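You operate a simulated robot arm through the tools that you are given. There is no shell and no other tool. Be economical: measure what you need, move in short steps, check, and stop when the job is done.

You are at the controls of a simulated robot arm. One attempt, no reset.

Task
Open the top drawer of the side bench.

It is judged by the outcome, as a careful person would: the job done as asked, and still so three seconds after it is handed in. It fails if anything else is knocked over, pushed out of place, dropped, spilled or broken.

Robot
A 7-joint arm with a two-finger parallel gripper, fixed in place. Base frame: the origin is at the foot of the arm, x ahead of it, y to its left, z up. Units: m, degrees, N and s.
With the tool pointing down near the work surface it reaches from about 0.24 to 0.68 m from the base axis. Its first joint turns from -66.0 to 66.0 degrees. Payload 1.57 kg.
Tool frame: the origin (TCP) lies between the finger pads and is the grasp point; the fingertips stand 0.03 m ahead of it; z points along the fingers, y is the line along which they close. Largest opening 0.11 m; finger width 0.024, thickness 0.012; the body of the gripper, 0.048 by 0.112 m, starts 0.078 m behind the TCP.
Orientation is told as [roll, pitch, yaw] about the base's x, y, z axes, in that order, counted from this pose: with the fingers straight down and closing along the base's y, the tool's x points along the base's -x, its y along +y and its z along -z.

Tools
- The arm moves only by the tool nudge_tool. Its argument "targets" is one flat list of numbers, 7 for each row, row after row: the turn, a rotation vector about the tool's x, y, z in degrees, then the shift along the tool's x, y, z in m, then the opening in per cent of the stroke, from 0 (shut) to 100 (fully open). In form: [rx, ry, rz, dx, dy, dz, fingers, rx, ry, rz, dx, dy, dz, fingers, ...]. A call has 1 to 12 rows; each row shifts and turns the commanded pose from where the row before left it, along the tool's axes as they then stand. Each row takes 0.2 s and may step no farther than 0.05 m and 8.6 degrees from the row before; otherwise, or with a gripper value out of range, the whole call is refused. A pose out of reach is approached as far as the arm can. The call stops where the force on the tool passes 40 N (or 10 N more than at its start, if that is more) or the arm is blocked; 0.2 s more then pass. Each finger travels about 0.108 m/s and halts on what it meets, pressing with about 36 N; the grip force reading is that of the motor and also rises with nothing between the fingers. The clock runs only during rows and for 0.2 s after the last one: add rows that do not move to give the fingers time. It gives the time, the measured TCP pose, the force on the tool (base axes), the opening and the grip force at its end, in the units of the frame above (readings bear some noise), and new pictures: "show" is both (left out), scene, wrist or none.
- Cameras (640 x 400 px; columns grow to the right, rows downward): "scene" is fixed at [0.1439, -0.3944, 1.3947]; the picture's right is [0.93, -0.36, 0.00], its down [-0.24, -0.63, -0.74] and it looks along [0.27, 0.69, -0.67] (base axes); focal length 371 px, centre (320, 200). "wrist" rides on the gripper at [-0.036, 0, -0.08] in the tool frame; the picture's right is [0.00, -1.00, 0.00], its down [0.97, 0.00, -0.24] and it looks along [0.24, 0.00, 0.97] (tool axes); focal length 218 px, centre (320, 200).
- probe_pixels(camera, pixels): there is no depth. For up to 12 entries [column, row, z] of the newest picture of that camera ("zoom" is the newest enlarged one), the place [x, y] in the base frame at which the ray of that pixel passes the height z, good to about 0.002 m, but the place of the scene camera against the robot may be out by one fixed shift of up to 0.025 m in any direction. The clock stands still meanwhile.
- enlarge(camera, box): a new picture of the part [left, top, right, bottom] of that camera's present view, enlarged. The clock stands still meanwhile.
- job_done(): hands the job in; it is judged then, once.

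Keep the steps short. Do not move on a guess: measure, check each grasp and each placing, and mend mistakes. In all there are 60 turns and 120 pictures (those below and enlarged ones count). Leave the gripper open and the arm clear of the work at the hand-in unless told otherwise, and finish with a single line.

The tools are called as name(argument=value, ...) on one line, values as JSON. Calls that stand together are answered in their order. nudge_tool: Moves the arm, as the interface text tells. Its arguments: {"type":"object","properties":{"targets":{"type":"array","items":{"type":"number"}},"show":{"type":"string","enum":["both","scene","wrist","none"]}},"required":["targets"]} The other tools are called the same way: probe_pixels (camera, pixels) gives the place at which the rays of pixels pass given heights; enlarge (camera, box) takes an enlarged picture of a part of a camera's view; job_done () hands the job in.

At the start:

```text
clock: 0.0
eef_pos: [0.3642, 0.2233, 0.9523]
ee_rot: [0.0, 0.0, 0.0]
force: [0.8, 0.7, 0.7]
gripper_width: 0.11
gripper_force: 0.1
```

scene: 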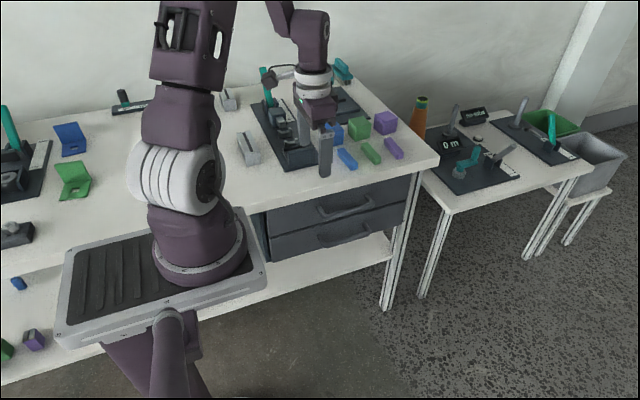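
wrist: 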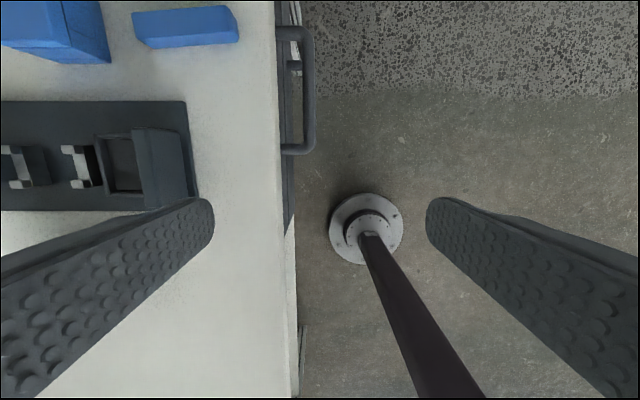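

I see two drawers under the bench top, and the top handle is near scene pixel (345,207). In the wrist picture it is near (308,90). I'll enlarge both views to measure it.

enlarge(camera="scene", box=[240, 130, 440, 270])

enlarge(camera="wrist", box=[240, 0, 360, 240])

probe_pixels(camera="wrist", pixels=[[310, 35, 0.58], [310, 148, 0.58], [310, 35, 0.6], [310, 148, 0.6], [276, 90, 0.67], [290, 90, 0.58], [310, 90, 0.56]])

probe_pixels(camera="scene", pixels=[[318, 212, 0.58], [372, 204, 0.58], [318, 212, 0.6], [372, 204, 0.6], [345, 214, 0.58], [345, 214, 0.6], [318, 242, 0.48], [350, 187, 0.67]])

```text
2.86 times, centred on (340, 200) of scene
```

zoom: 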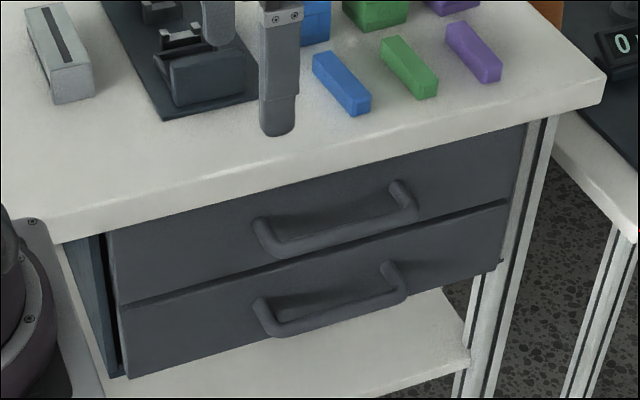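

```text
1.67 times, centred on (300, 120) of wrist
```

zoom: 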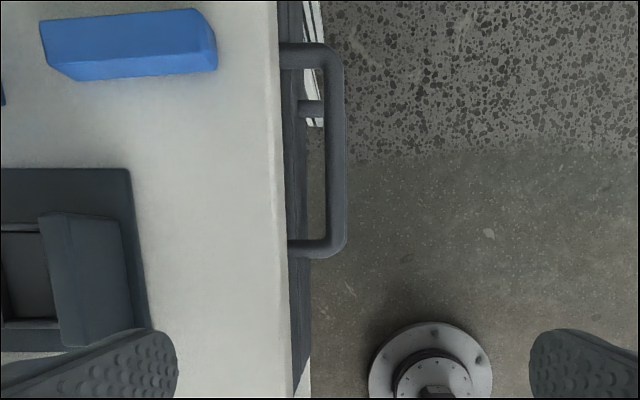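

```text
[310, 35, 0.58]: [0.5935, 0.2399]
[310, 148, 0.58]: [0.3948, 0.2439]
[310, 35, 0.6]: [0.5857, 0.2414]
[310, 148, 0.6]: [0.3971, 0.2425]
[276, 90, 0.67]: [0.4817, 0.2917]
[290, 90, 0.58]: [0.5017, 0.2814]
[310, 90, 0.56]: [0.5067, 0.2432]
```

```text
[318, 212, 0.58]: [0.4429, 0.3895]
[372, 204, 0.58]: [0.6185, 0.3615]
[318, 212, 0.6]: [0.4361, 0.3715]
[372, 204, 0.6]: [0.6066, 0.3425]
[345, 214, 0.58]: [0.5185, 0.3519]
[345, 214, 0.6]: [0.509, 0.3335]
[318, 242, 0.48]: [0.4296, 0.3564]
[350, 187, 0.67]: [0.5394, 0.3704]
```

The wrist and scene estimates of the bench edge disagree on y at z=0.67. I'll check the height by comparing the blue block in both views, along with bench edge points at several heights.

probe_pixels(camera="wrist", pixels=[[238, 42, 0.67], [238, 42, 0.72], [238, 42, 0.77], [279, 90, 0.67], [279, 90, 0.72], [279, 90, 0.77], [366, 230, 0.0], [309, 40, 0.6], [309, 146, 0.6], [309, 40, 0.65], [309, 146, 0.65]])

probe_pixels(camera="scene", pixels=[[351.5, 171, 0.67], [351.5, 171, 0.72], [351.5, 171, 0.77], [349, 181, 0.67], [349, 181, 0.72], [325, 215, 0.6], [325, 215, 0.65], [325, 215, 0.7], [370, 207, 0.6], [370, 207, 0.65]])

enlarge(camera="wrist", box=[240, 10, 340, 170])

```text
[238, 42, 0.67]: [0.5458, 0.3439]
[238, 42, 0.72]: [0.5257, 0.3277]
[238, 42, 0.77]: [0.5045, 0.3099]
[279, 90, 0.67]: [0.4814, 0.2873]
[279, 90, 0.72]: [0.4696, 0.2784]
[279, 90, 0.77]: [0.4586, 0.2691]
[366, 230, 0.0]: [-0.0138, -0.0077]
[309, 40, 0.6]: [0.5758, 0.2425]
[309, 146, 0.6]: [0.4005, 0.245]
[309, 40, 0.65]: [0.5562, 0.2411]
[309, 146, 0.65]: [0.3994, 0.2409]
```

```text
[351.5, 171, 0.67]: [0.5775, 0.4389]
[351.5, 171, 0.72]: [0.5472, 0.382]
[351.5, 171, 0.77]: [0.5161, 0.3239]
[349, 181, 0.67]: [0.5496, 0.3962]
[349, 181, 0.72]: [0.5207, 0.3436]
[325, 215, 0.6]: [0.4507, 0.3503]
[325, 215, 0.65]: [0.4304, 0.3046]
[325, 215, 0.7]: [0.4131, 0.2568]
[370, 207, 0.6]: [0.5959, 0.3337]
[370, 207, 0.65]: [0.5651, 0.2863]
```

```text
2.50 times, centred on (290, 90) of wrist
```

zoom: 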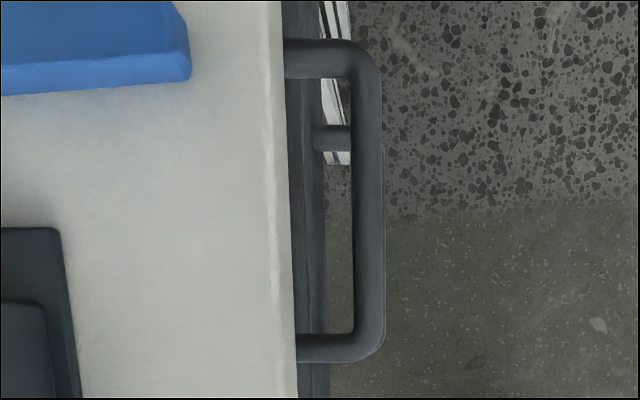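

The block only agrees between cameras near z≈0.77, so this bench seems higher than 0.67. I want a second wrist view to triangulate. I'll shift 0.12 m in +x and 0.12 m in −y at the same height, which is away from the bench and over clear floor.

nudge_tool(targets=[0, 0, 0, -0.03, -0.03, 0, 100, 0, 0, 0, -0.03, -0.03, 0, 100, 0, 0, 0, -0.03, -0.03, 0, 100, 0, 0, 0, -0.03, -0.03, 0, 100, 0, 0, 0, 0, 0, 0, 100])

```text
clock: 1.2
eef_pos: [0.4818, 0.1041, 0.9534]
ee_rot: [-0.1, 0.0, 0.0]
force: [0.4, -0.5, -0.1]
gripper_width: 0.1102
gripper_force: 0.0
```

scene: 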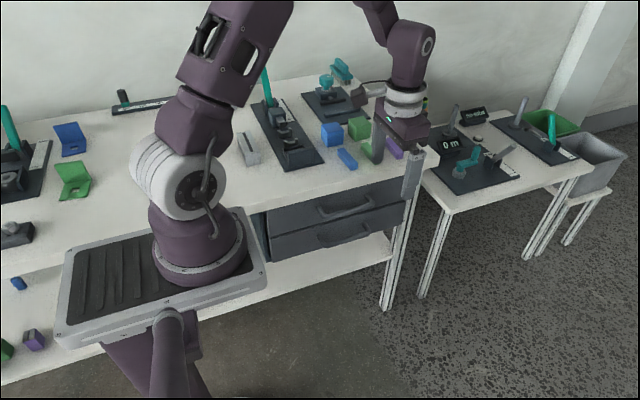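
wrist: 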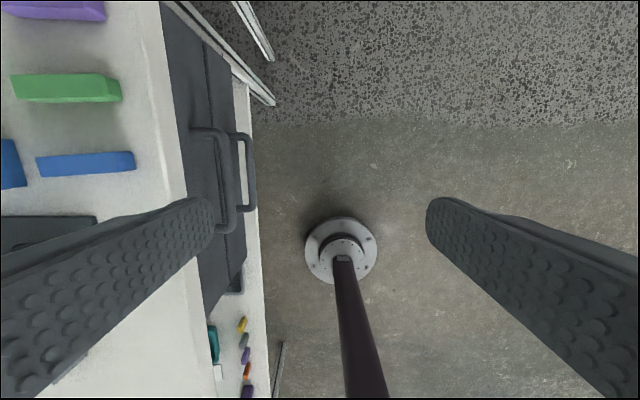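

enlarge(camera="wrist", box=[130, 90, 290, 270])

probe_pixels(camera="wrist", pixels=[[134, 170, 0.77], [134, 170, 0.74], [134, 170, 0.7], [227, 138, 0.6], [227, 225, 0.6], [227, 138, 0.65], [227, 225, 0.65], [227, 138, 0.7], [227, 225, 0.7], [180, 160, 0.77], [180, 160, 0.72], [180, 160, 0.67]])

```text
2.22 times, centred on (210, 180) of wrist
```

zoom: 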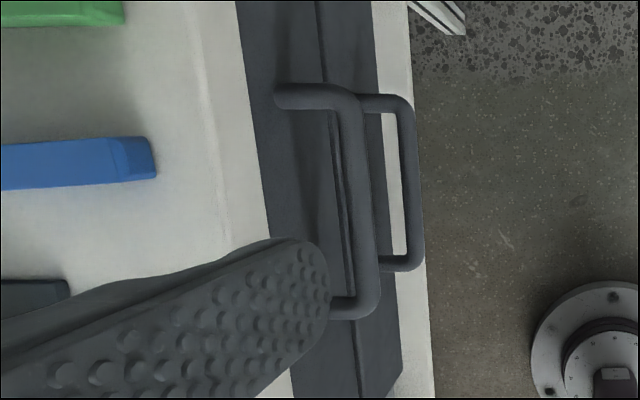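

```text
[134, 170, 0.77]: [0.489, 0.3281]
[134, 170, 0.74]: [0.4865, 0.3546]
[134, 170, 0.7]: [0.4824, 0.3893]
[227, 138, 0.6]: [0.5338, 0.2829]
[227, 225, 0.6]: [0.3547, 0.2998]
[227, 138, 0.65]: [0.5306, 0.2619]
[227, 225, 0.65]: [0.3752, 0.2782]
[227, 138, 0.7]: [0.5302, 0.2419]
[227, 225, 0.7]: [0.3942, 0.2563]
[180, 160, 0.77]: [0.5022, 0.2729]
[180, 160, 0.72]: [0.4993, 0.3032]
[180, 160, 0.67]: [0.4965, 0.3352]
```

Now I'll probe matching points, the bar centreline near its two ends, from this view: zoom (352,105) maps to wrist (224.4,137) and zoom (368,298) to (231.6,224).

probe_pixels(camera="wrist", pixels=[[224.4, 137, 0.66], [231.6, 224, 0.66], [224.4, 137, 0.68], [231.6, 224, 0.68], [224.4, 137, 0.7], [231.6, 224, 0.7], [224.4, 137, 0.72], [231.6, 224, 0.72], [184, 193, 0.77], [184, 193, 0.74], [210, 160, 0.65], [190, 130, 0.69]])

```text
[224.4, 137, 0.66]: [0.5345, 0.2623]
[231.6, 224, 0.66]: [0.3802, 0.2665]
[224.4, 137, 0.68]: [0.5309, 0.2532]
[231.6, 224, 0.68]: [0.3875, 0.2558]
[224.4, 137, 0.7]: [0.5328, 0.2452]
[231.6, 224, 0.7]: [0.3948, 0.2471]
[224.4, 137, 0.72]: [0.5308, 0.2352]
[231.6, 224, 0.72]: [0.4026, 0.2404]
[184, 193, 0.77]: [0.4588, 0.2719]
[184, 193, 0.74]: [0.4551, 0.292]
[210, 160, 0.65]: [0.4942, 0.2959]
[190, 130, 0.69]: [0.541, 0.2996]
```

Both views now agree: the bar is centred at x≈0.467 (0.395 to 0.54), y≈0.239, z≈0.71. The bench top is at z≈0.77 with its edge at y≈0.27. I'll approach at a 45° tilt, fingers pointing +y and down, so one finger goes over the bar and one under. First I'll tilt in place while centring x.

nudge_tool(targets=[-7.5, 0, 0, 0.005, 0, 0, 100, -7.5, 0, 0, 0.005, 0, 0, 100, -7.5, 0, 0, 0.005, 0, 0, 100, -7.5, 0, 0, 0, 0, 0, 100, -7.5, 0, 0, 0, 0, 0, 70, -7.5, 0, 0, 0, 0, 0, 50, 0, 0, 0, 0, 0, 0, 40, 0, 0, 0, 0, 0, 0, 40])

```text
clock: 3.0
eef_pos: [0.4684, 0.1034, 0.9532]
ee_rot: [45.0, 0.0, 0.0]
force: [-0.2, 0.2, -0.8]
gripper_width: 0.0438
gripper_force: 0.2
```

scene: 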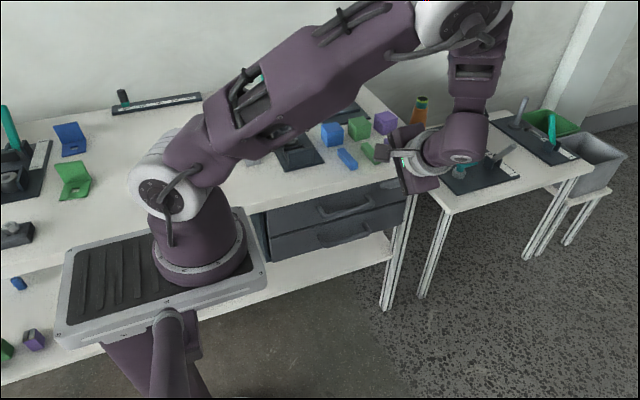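
wrist: 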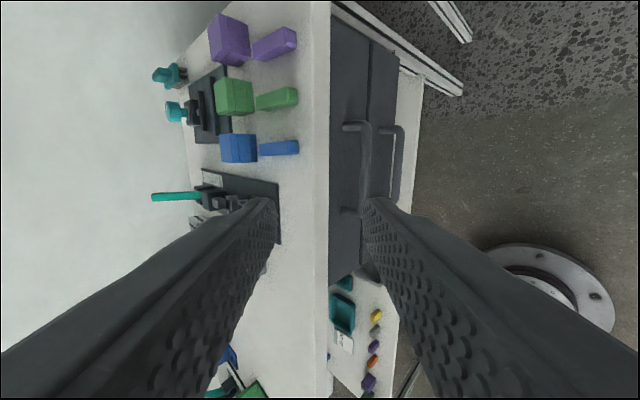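

The tilt worked. Now I'll move to a standby point 0.10 m back along the finger line, about (0.467, 0.168, 0.781), then re-measure.

nudge_tool(targets=[0, 0, 0, 0, -0.0151, 0.0335, 40, 0, 0, 0, 0, -0.0151, 0.0335, 40, 0, 0, 0, 0, -0.0151, 0.0335, 40, 0, 0, 0, 0, -0.0151, 0.0335, 40, 0, 0, 0, 0, -0.0151, 0.0335, 40, 0, 0, 0, 0, 0, 0, 40])

```text
clock: 4.4
eef_pos: [0.4671, 0.1696, 0.7825]
ee_rot: [44.9, 0.0, 0.0]
force: [-0.1, -0.6, -0.6]
gripper_width: 0.0439
gripper_force: 0.1
```

scene: 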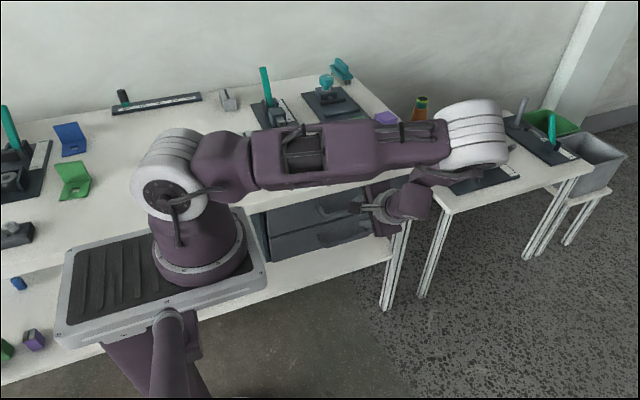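
wrist: 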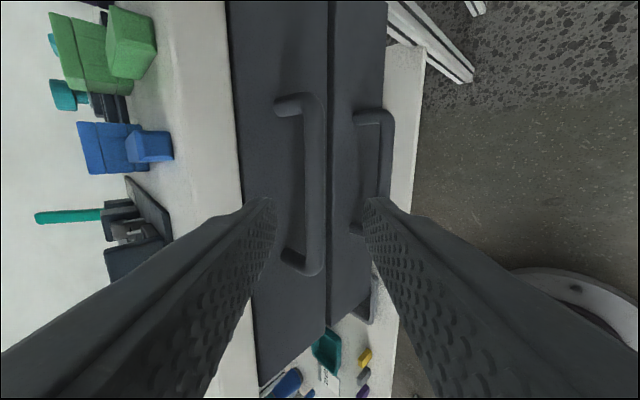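

The bar is nearly centred between the fingers, at column ~314 against 320. I'll enlarge to refine that.

enlarge(camera="wrist", box=[240, 80, 400, 290])

enlarge(camera="scene", box=[280, 80, 520, 270])

probe_pixels(camera="wrist", pixels=[[312, 130, 0.71], [315, 190, 0.71], [315, 250, 0.71], [312, 130, 0.7], [315, 250, 0.7]])

```text
1.90 times, centred on (320, 185) of wrist
```

zoom: 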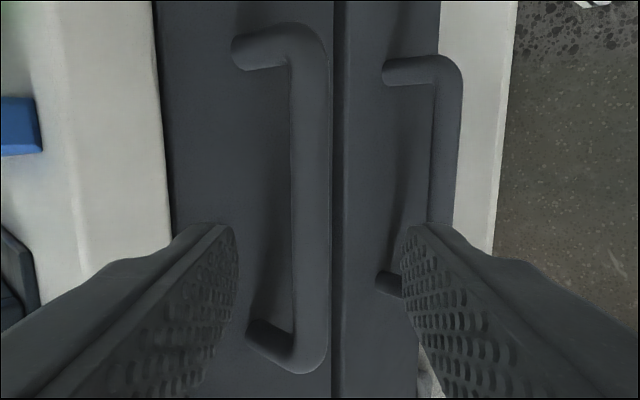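

```text
2.11 times, centred on (400, 175) of scene
```

zoom: 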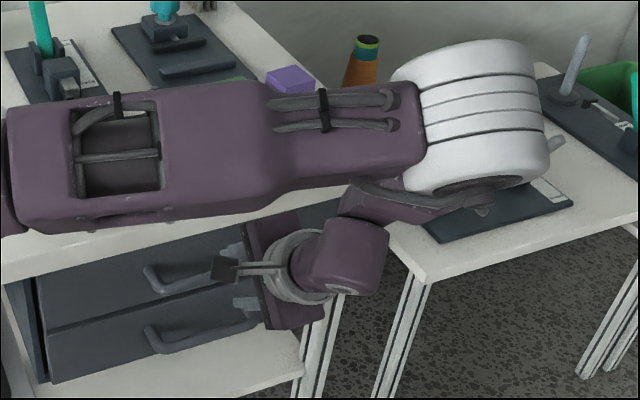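

```text
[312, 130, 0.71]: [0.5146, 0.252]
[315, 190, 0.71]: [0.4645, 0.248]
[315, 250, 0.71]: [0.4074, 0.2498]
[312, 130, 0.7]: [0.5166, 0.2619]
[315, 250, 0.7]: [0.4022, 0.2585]
```

The bar sits about 4.5 mm toward +tool-y and about 95 mm ahead. There is room around both fingers. I'll centre on it, then advance part of the way (60 mm).

nudge_tool(targets=[0, 0, 0, 0, 0.0045, 0, 40, 0, 0, 0, 0, 0, 0.02, 40, 0, 0, 0, 0, 0, 0.02, 40, 0, 0, 0, 0, 0, 0.02, 40, 0, 0, 0, 0, 0, 0, 40])

```text
clock: 5.6
eef_pos: [0.4683, 0.2146, 0.7417]
ee_rot: [45.0, 0.0, 0.0]
force: [0.9, -0.1, 0.5]
gripper_width: 0.0439
gripper_force: 0.1
```

scene: 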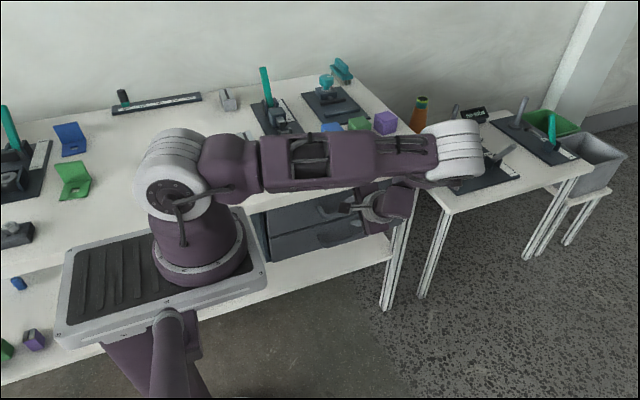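
wrist: 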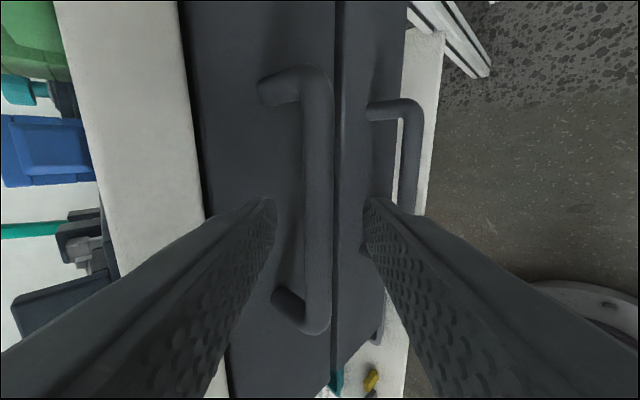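

The bar is at column ~318, centred between the fingers, and there is no contact force. I'll advance the last 35 mm.

nudge_tool(targets=[0, 0, 0, 0, 0, 0.018, 40, 0, 0, 0, 0, 0, 0.017, 40, 0, 0, 0, 0, 0, 0, 40])

```text
clock: 6.2
eef_pos: [0.4694, 0.2351, 0.7195]
ee_rot: [45.0, 0.0, 0.2]
force: [-5.2, -13.9, 11.8]
gripper_width: 0.0434
gripper_force: 0.0
stopped in row 3: the force on the tool passed its limit (the readings are from after the stop); the commanded pose is now the measured one
```

scene: 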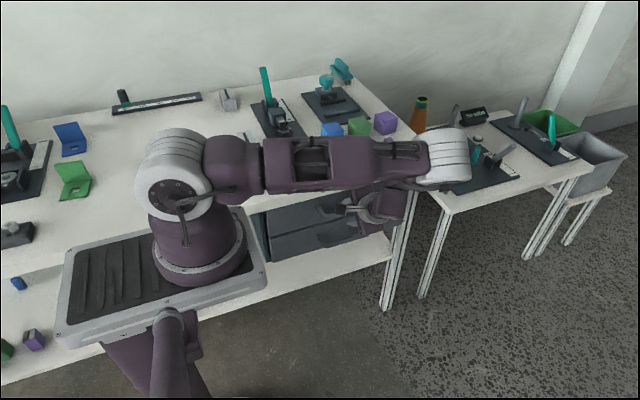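
wrist: 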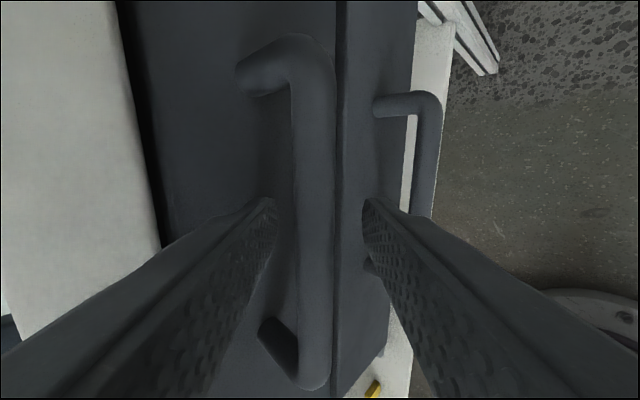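

The force is along −tool-z, so the upper fingertip has touched the drawer face. The bar is already well between the pads. I'll back off 5 mm and close.

nudge_tool(targets=[0, 0, 0, 0, 0, -0.005, 40, 0, 0, 0, 0, 0, 0, 25, 0, 0, 0, 0, 0, 0, 12, 0, 0, 0, 0, 0, 0, 5, 0, 0, 0, 0, 0, 0, 5])

```text
clock: 7.4
eef_pos: [0.4691, 0.2332, 0.7235]
ee_rot: [45.1, -0.1, 0.1]
force: [2.3, 4.4, 20.6]
gripper_width: 0.0156
gripper_force: 31.3
```

scene: 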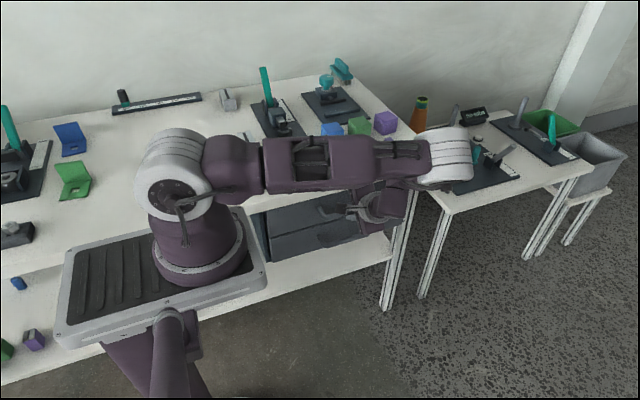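
wrist: 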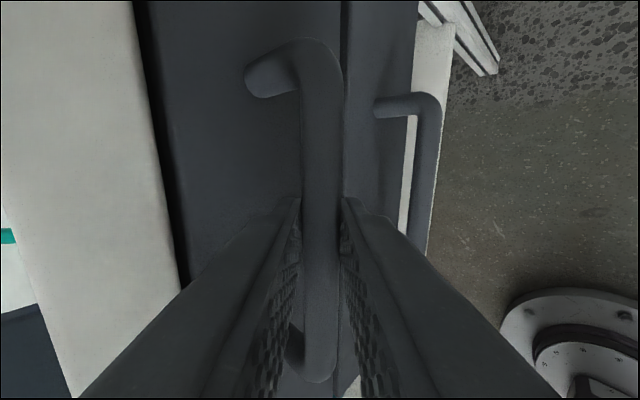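

The bar is gripped: width 15.6 mm, grip force 31 N. There is some preload, about 20 N upward, so I'll give a small upward relief. Then I'll pull 50 mm straight along −y.

nudge_tool(targets=[0, 0, 0, 0, 0.001, -0.001, 5, 0, 0, 0, 0, -0.007, -0.007, 5, 0, 0, 0, 0, -0.007, -0.007, 5, 0, 0, 0, 0, -0.007, -0.007, 5, 0, 0, 0, 0, -0.007, -0.007, 5, 0, 0, 0, 0, -0.007, -0.007, 5, 0, 0, 0, 0, 0, 0, 5])

```text
clock: 9.0
eef_pos: [0.4682, 0.1821, 0.7241]
ee_rot: [44.9, 0.0, 0.0]
force: [-3.0, -0.1, -13.7]
gripper_width: 0.0159
gripper_force: 31.2
```

scene: 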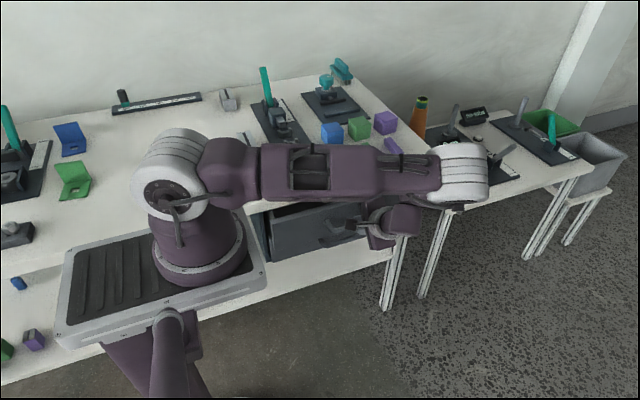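
wrist: 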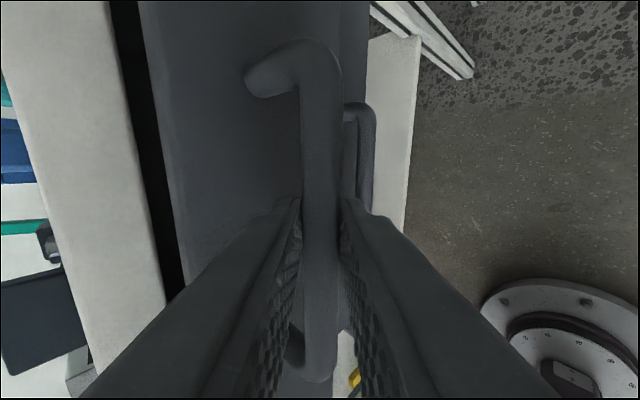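

The drawer has come out 50 mm. I'll keep pulling another 80 mm, easing the vertical strain slightly.

nudge_tool(targets=[0, 0, 0, 0, -0.008, -0.0065, 5, 0, 0, 0, 0, -0.0072, -0.0072, 5, 0, 0, 0, 0, -0.0072, -0.0072, 5, 0, 0, 0, 0, -0.0072, -0.0072, 5, 0, 0, 0, 0, -0.0072, -0.0072, 5, 0, 0, 0, 0, -0.0072, -0.0072, 5, 0, 0, 0, 0, -0.0072, -0.0072, 5, 0, 0, 0, 0, -0.0072, -0.0072, 5, 0, 0, 0, 0, 0, 0, 5])

```text
clock: 11.0
eef_pos: [0.4678, 0.1014, 0.7238]
ee_rot: [45.1, -0.1, 0.0]
force: [-4.8, 1.1, 34.4]
gripper_width: 0.0158
gripper_force: 31.6
```

scene: 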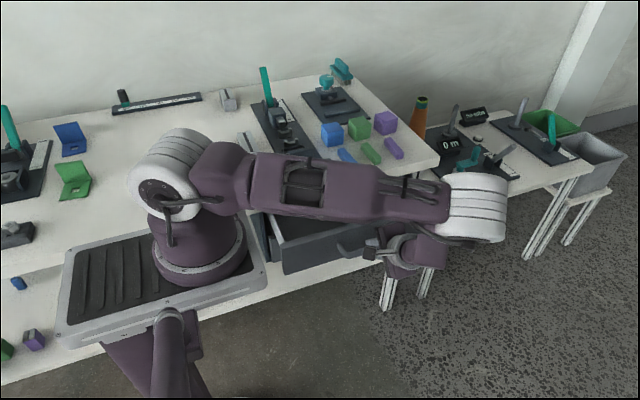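
wrist: 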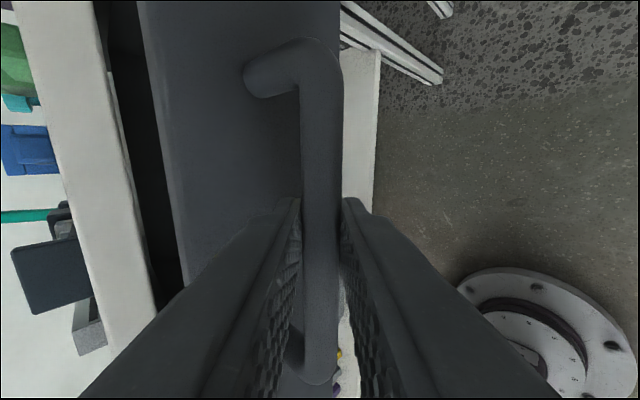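

The drawer is 132 mm out and the force is 34 N upward. I'll raise by about 1 mm to relieve it, then pull a little more (50 mm), stopping if it resists.

nudge_tool(targets=[0, 0, 0, 0, 0.001, -0.001, 5, 0, 0, 0, 0, -0.0072, -0.0072, 5, 0, 0, 0, 0, -0.0072, -0.0072, 5, 0, 0, 0, 0, -0.0072, -0.0072, 5, 0, 0, 0, 0, -0.0072, -0.0072, 5, 0, 0, 0, 0, -0.0072, -0.0072, 5, 0, 0, 0, 0, 0, 0, 5])

```text
clock: 12.6
eef_pos: [0.4686, 0.0497, 0.7242]
ee_rot: [44.9, -0.1, 0.0]
force: [-4.5, -0.3, -33.6]
gripper_width: 0.0159
gripper_force: 30.9
```

scene: 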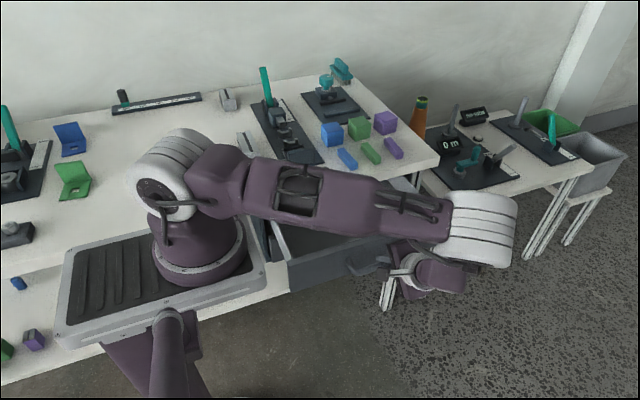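
wrist: 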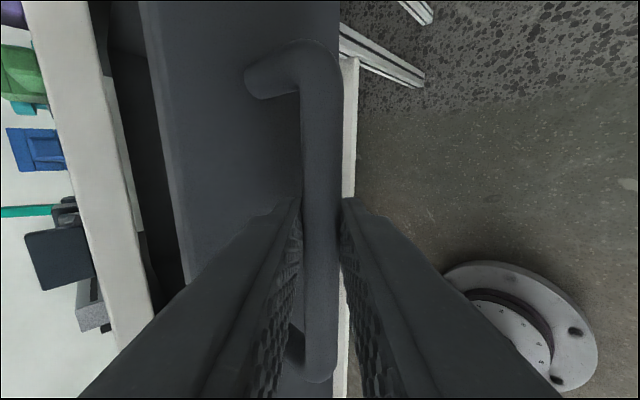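

The drawer is about 184 mm out and clearly open. I'll relieve the strain, open the fingers and back straight off along the tool axis.

nudge_tool(targets=[0, 0, 0, 0, -0.0007, 0.0007, 5, 0, 0, 0, 0, 0, 0, 25, 0, 0, 0, 0, 0, 0, 45, 0, 0, 0, 0, 0, 0, 45, 0, 0, 0, 0, 0, 0, 45])

```text
clock: 13.8
eef_pos: [0.4692, 0.0504, 0.7241]
ee_rot: [45.0, 0.0, -0.1]
force: [0.2, 0.4, 0.1]
gripper_width: 0.0498
gripper_force: 0.1
```

scene: 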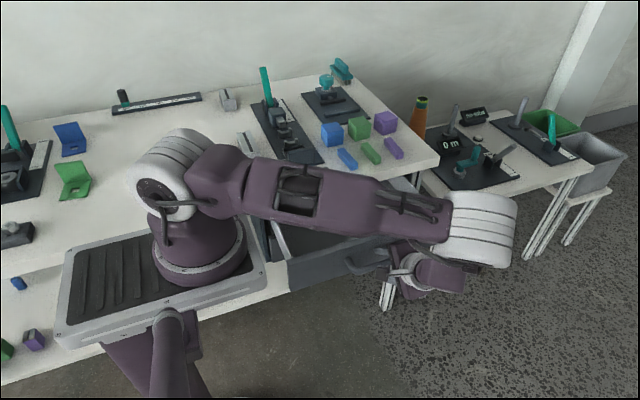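
wrist: 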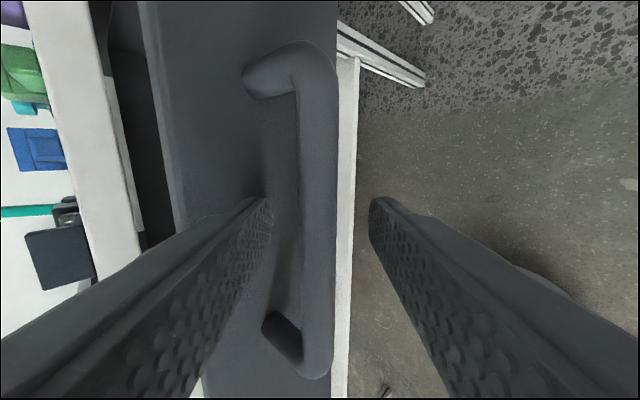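

The bar is free and the force is near zero. I'll retreat 0.12 m along −tool-z, then go up.

nudge_tool(targets=[0, 0, 0, 0, 0, -0.02, 45, 0, 0, 0, 0, 0, -0.025, 45, 0, 0, 0, 0, 0, -0.025, 45, 0, 0, 0, 0, 0, -0.025, 45, 0, 0, 0, 0, 0, -0.025, 60, 0, 0, 0, 0, 0.02, -0.02, 80, 0, 0, 0, 0, 0.02, -0.02, 100, 0, 0, 0, 0, 0.02, -0.02, 100, 0, 0, 0, 0, 0.02, -0.02, 100, 0, 0, 0, 0, 0, 0, 100])

```text
clock: 16.0
eef_pos: [0.4687, -0.0345, 0.9224]
ee_rot: [45.0, -0.1, 0.0]
force: [0.5, -0.8, 0.4]
gripper_width: 0.1101
gripper_force: 0.0
```

scene: 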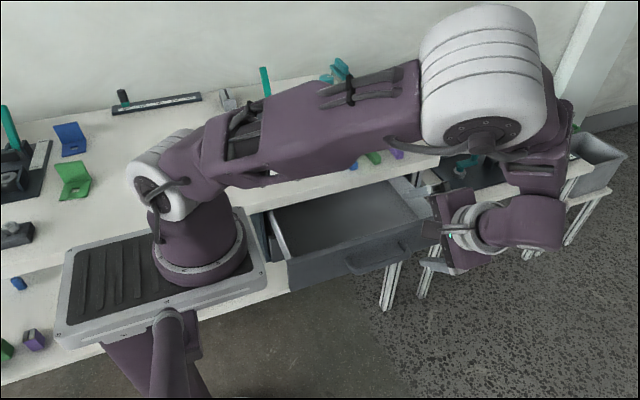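
wrist: 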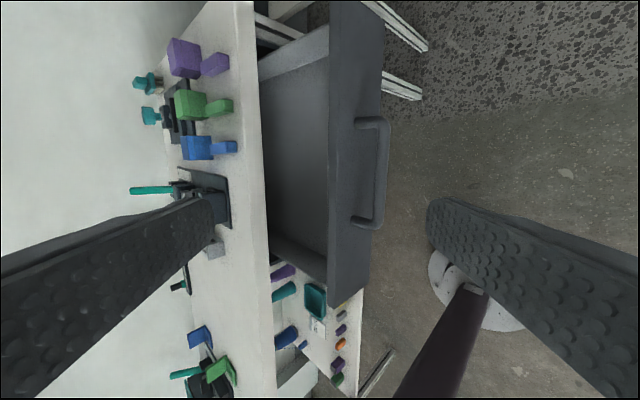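

The top drawer stands open and empty, the arm is clear with the gripper open, and everything else is where it was. Handing in.

job_done()

```text
The job is handed in.
```

The top drawer of the side bench is open by about 18 cm, nothing else was disturbed, and the gripper is open and clear of the work.
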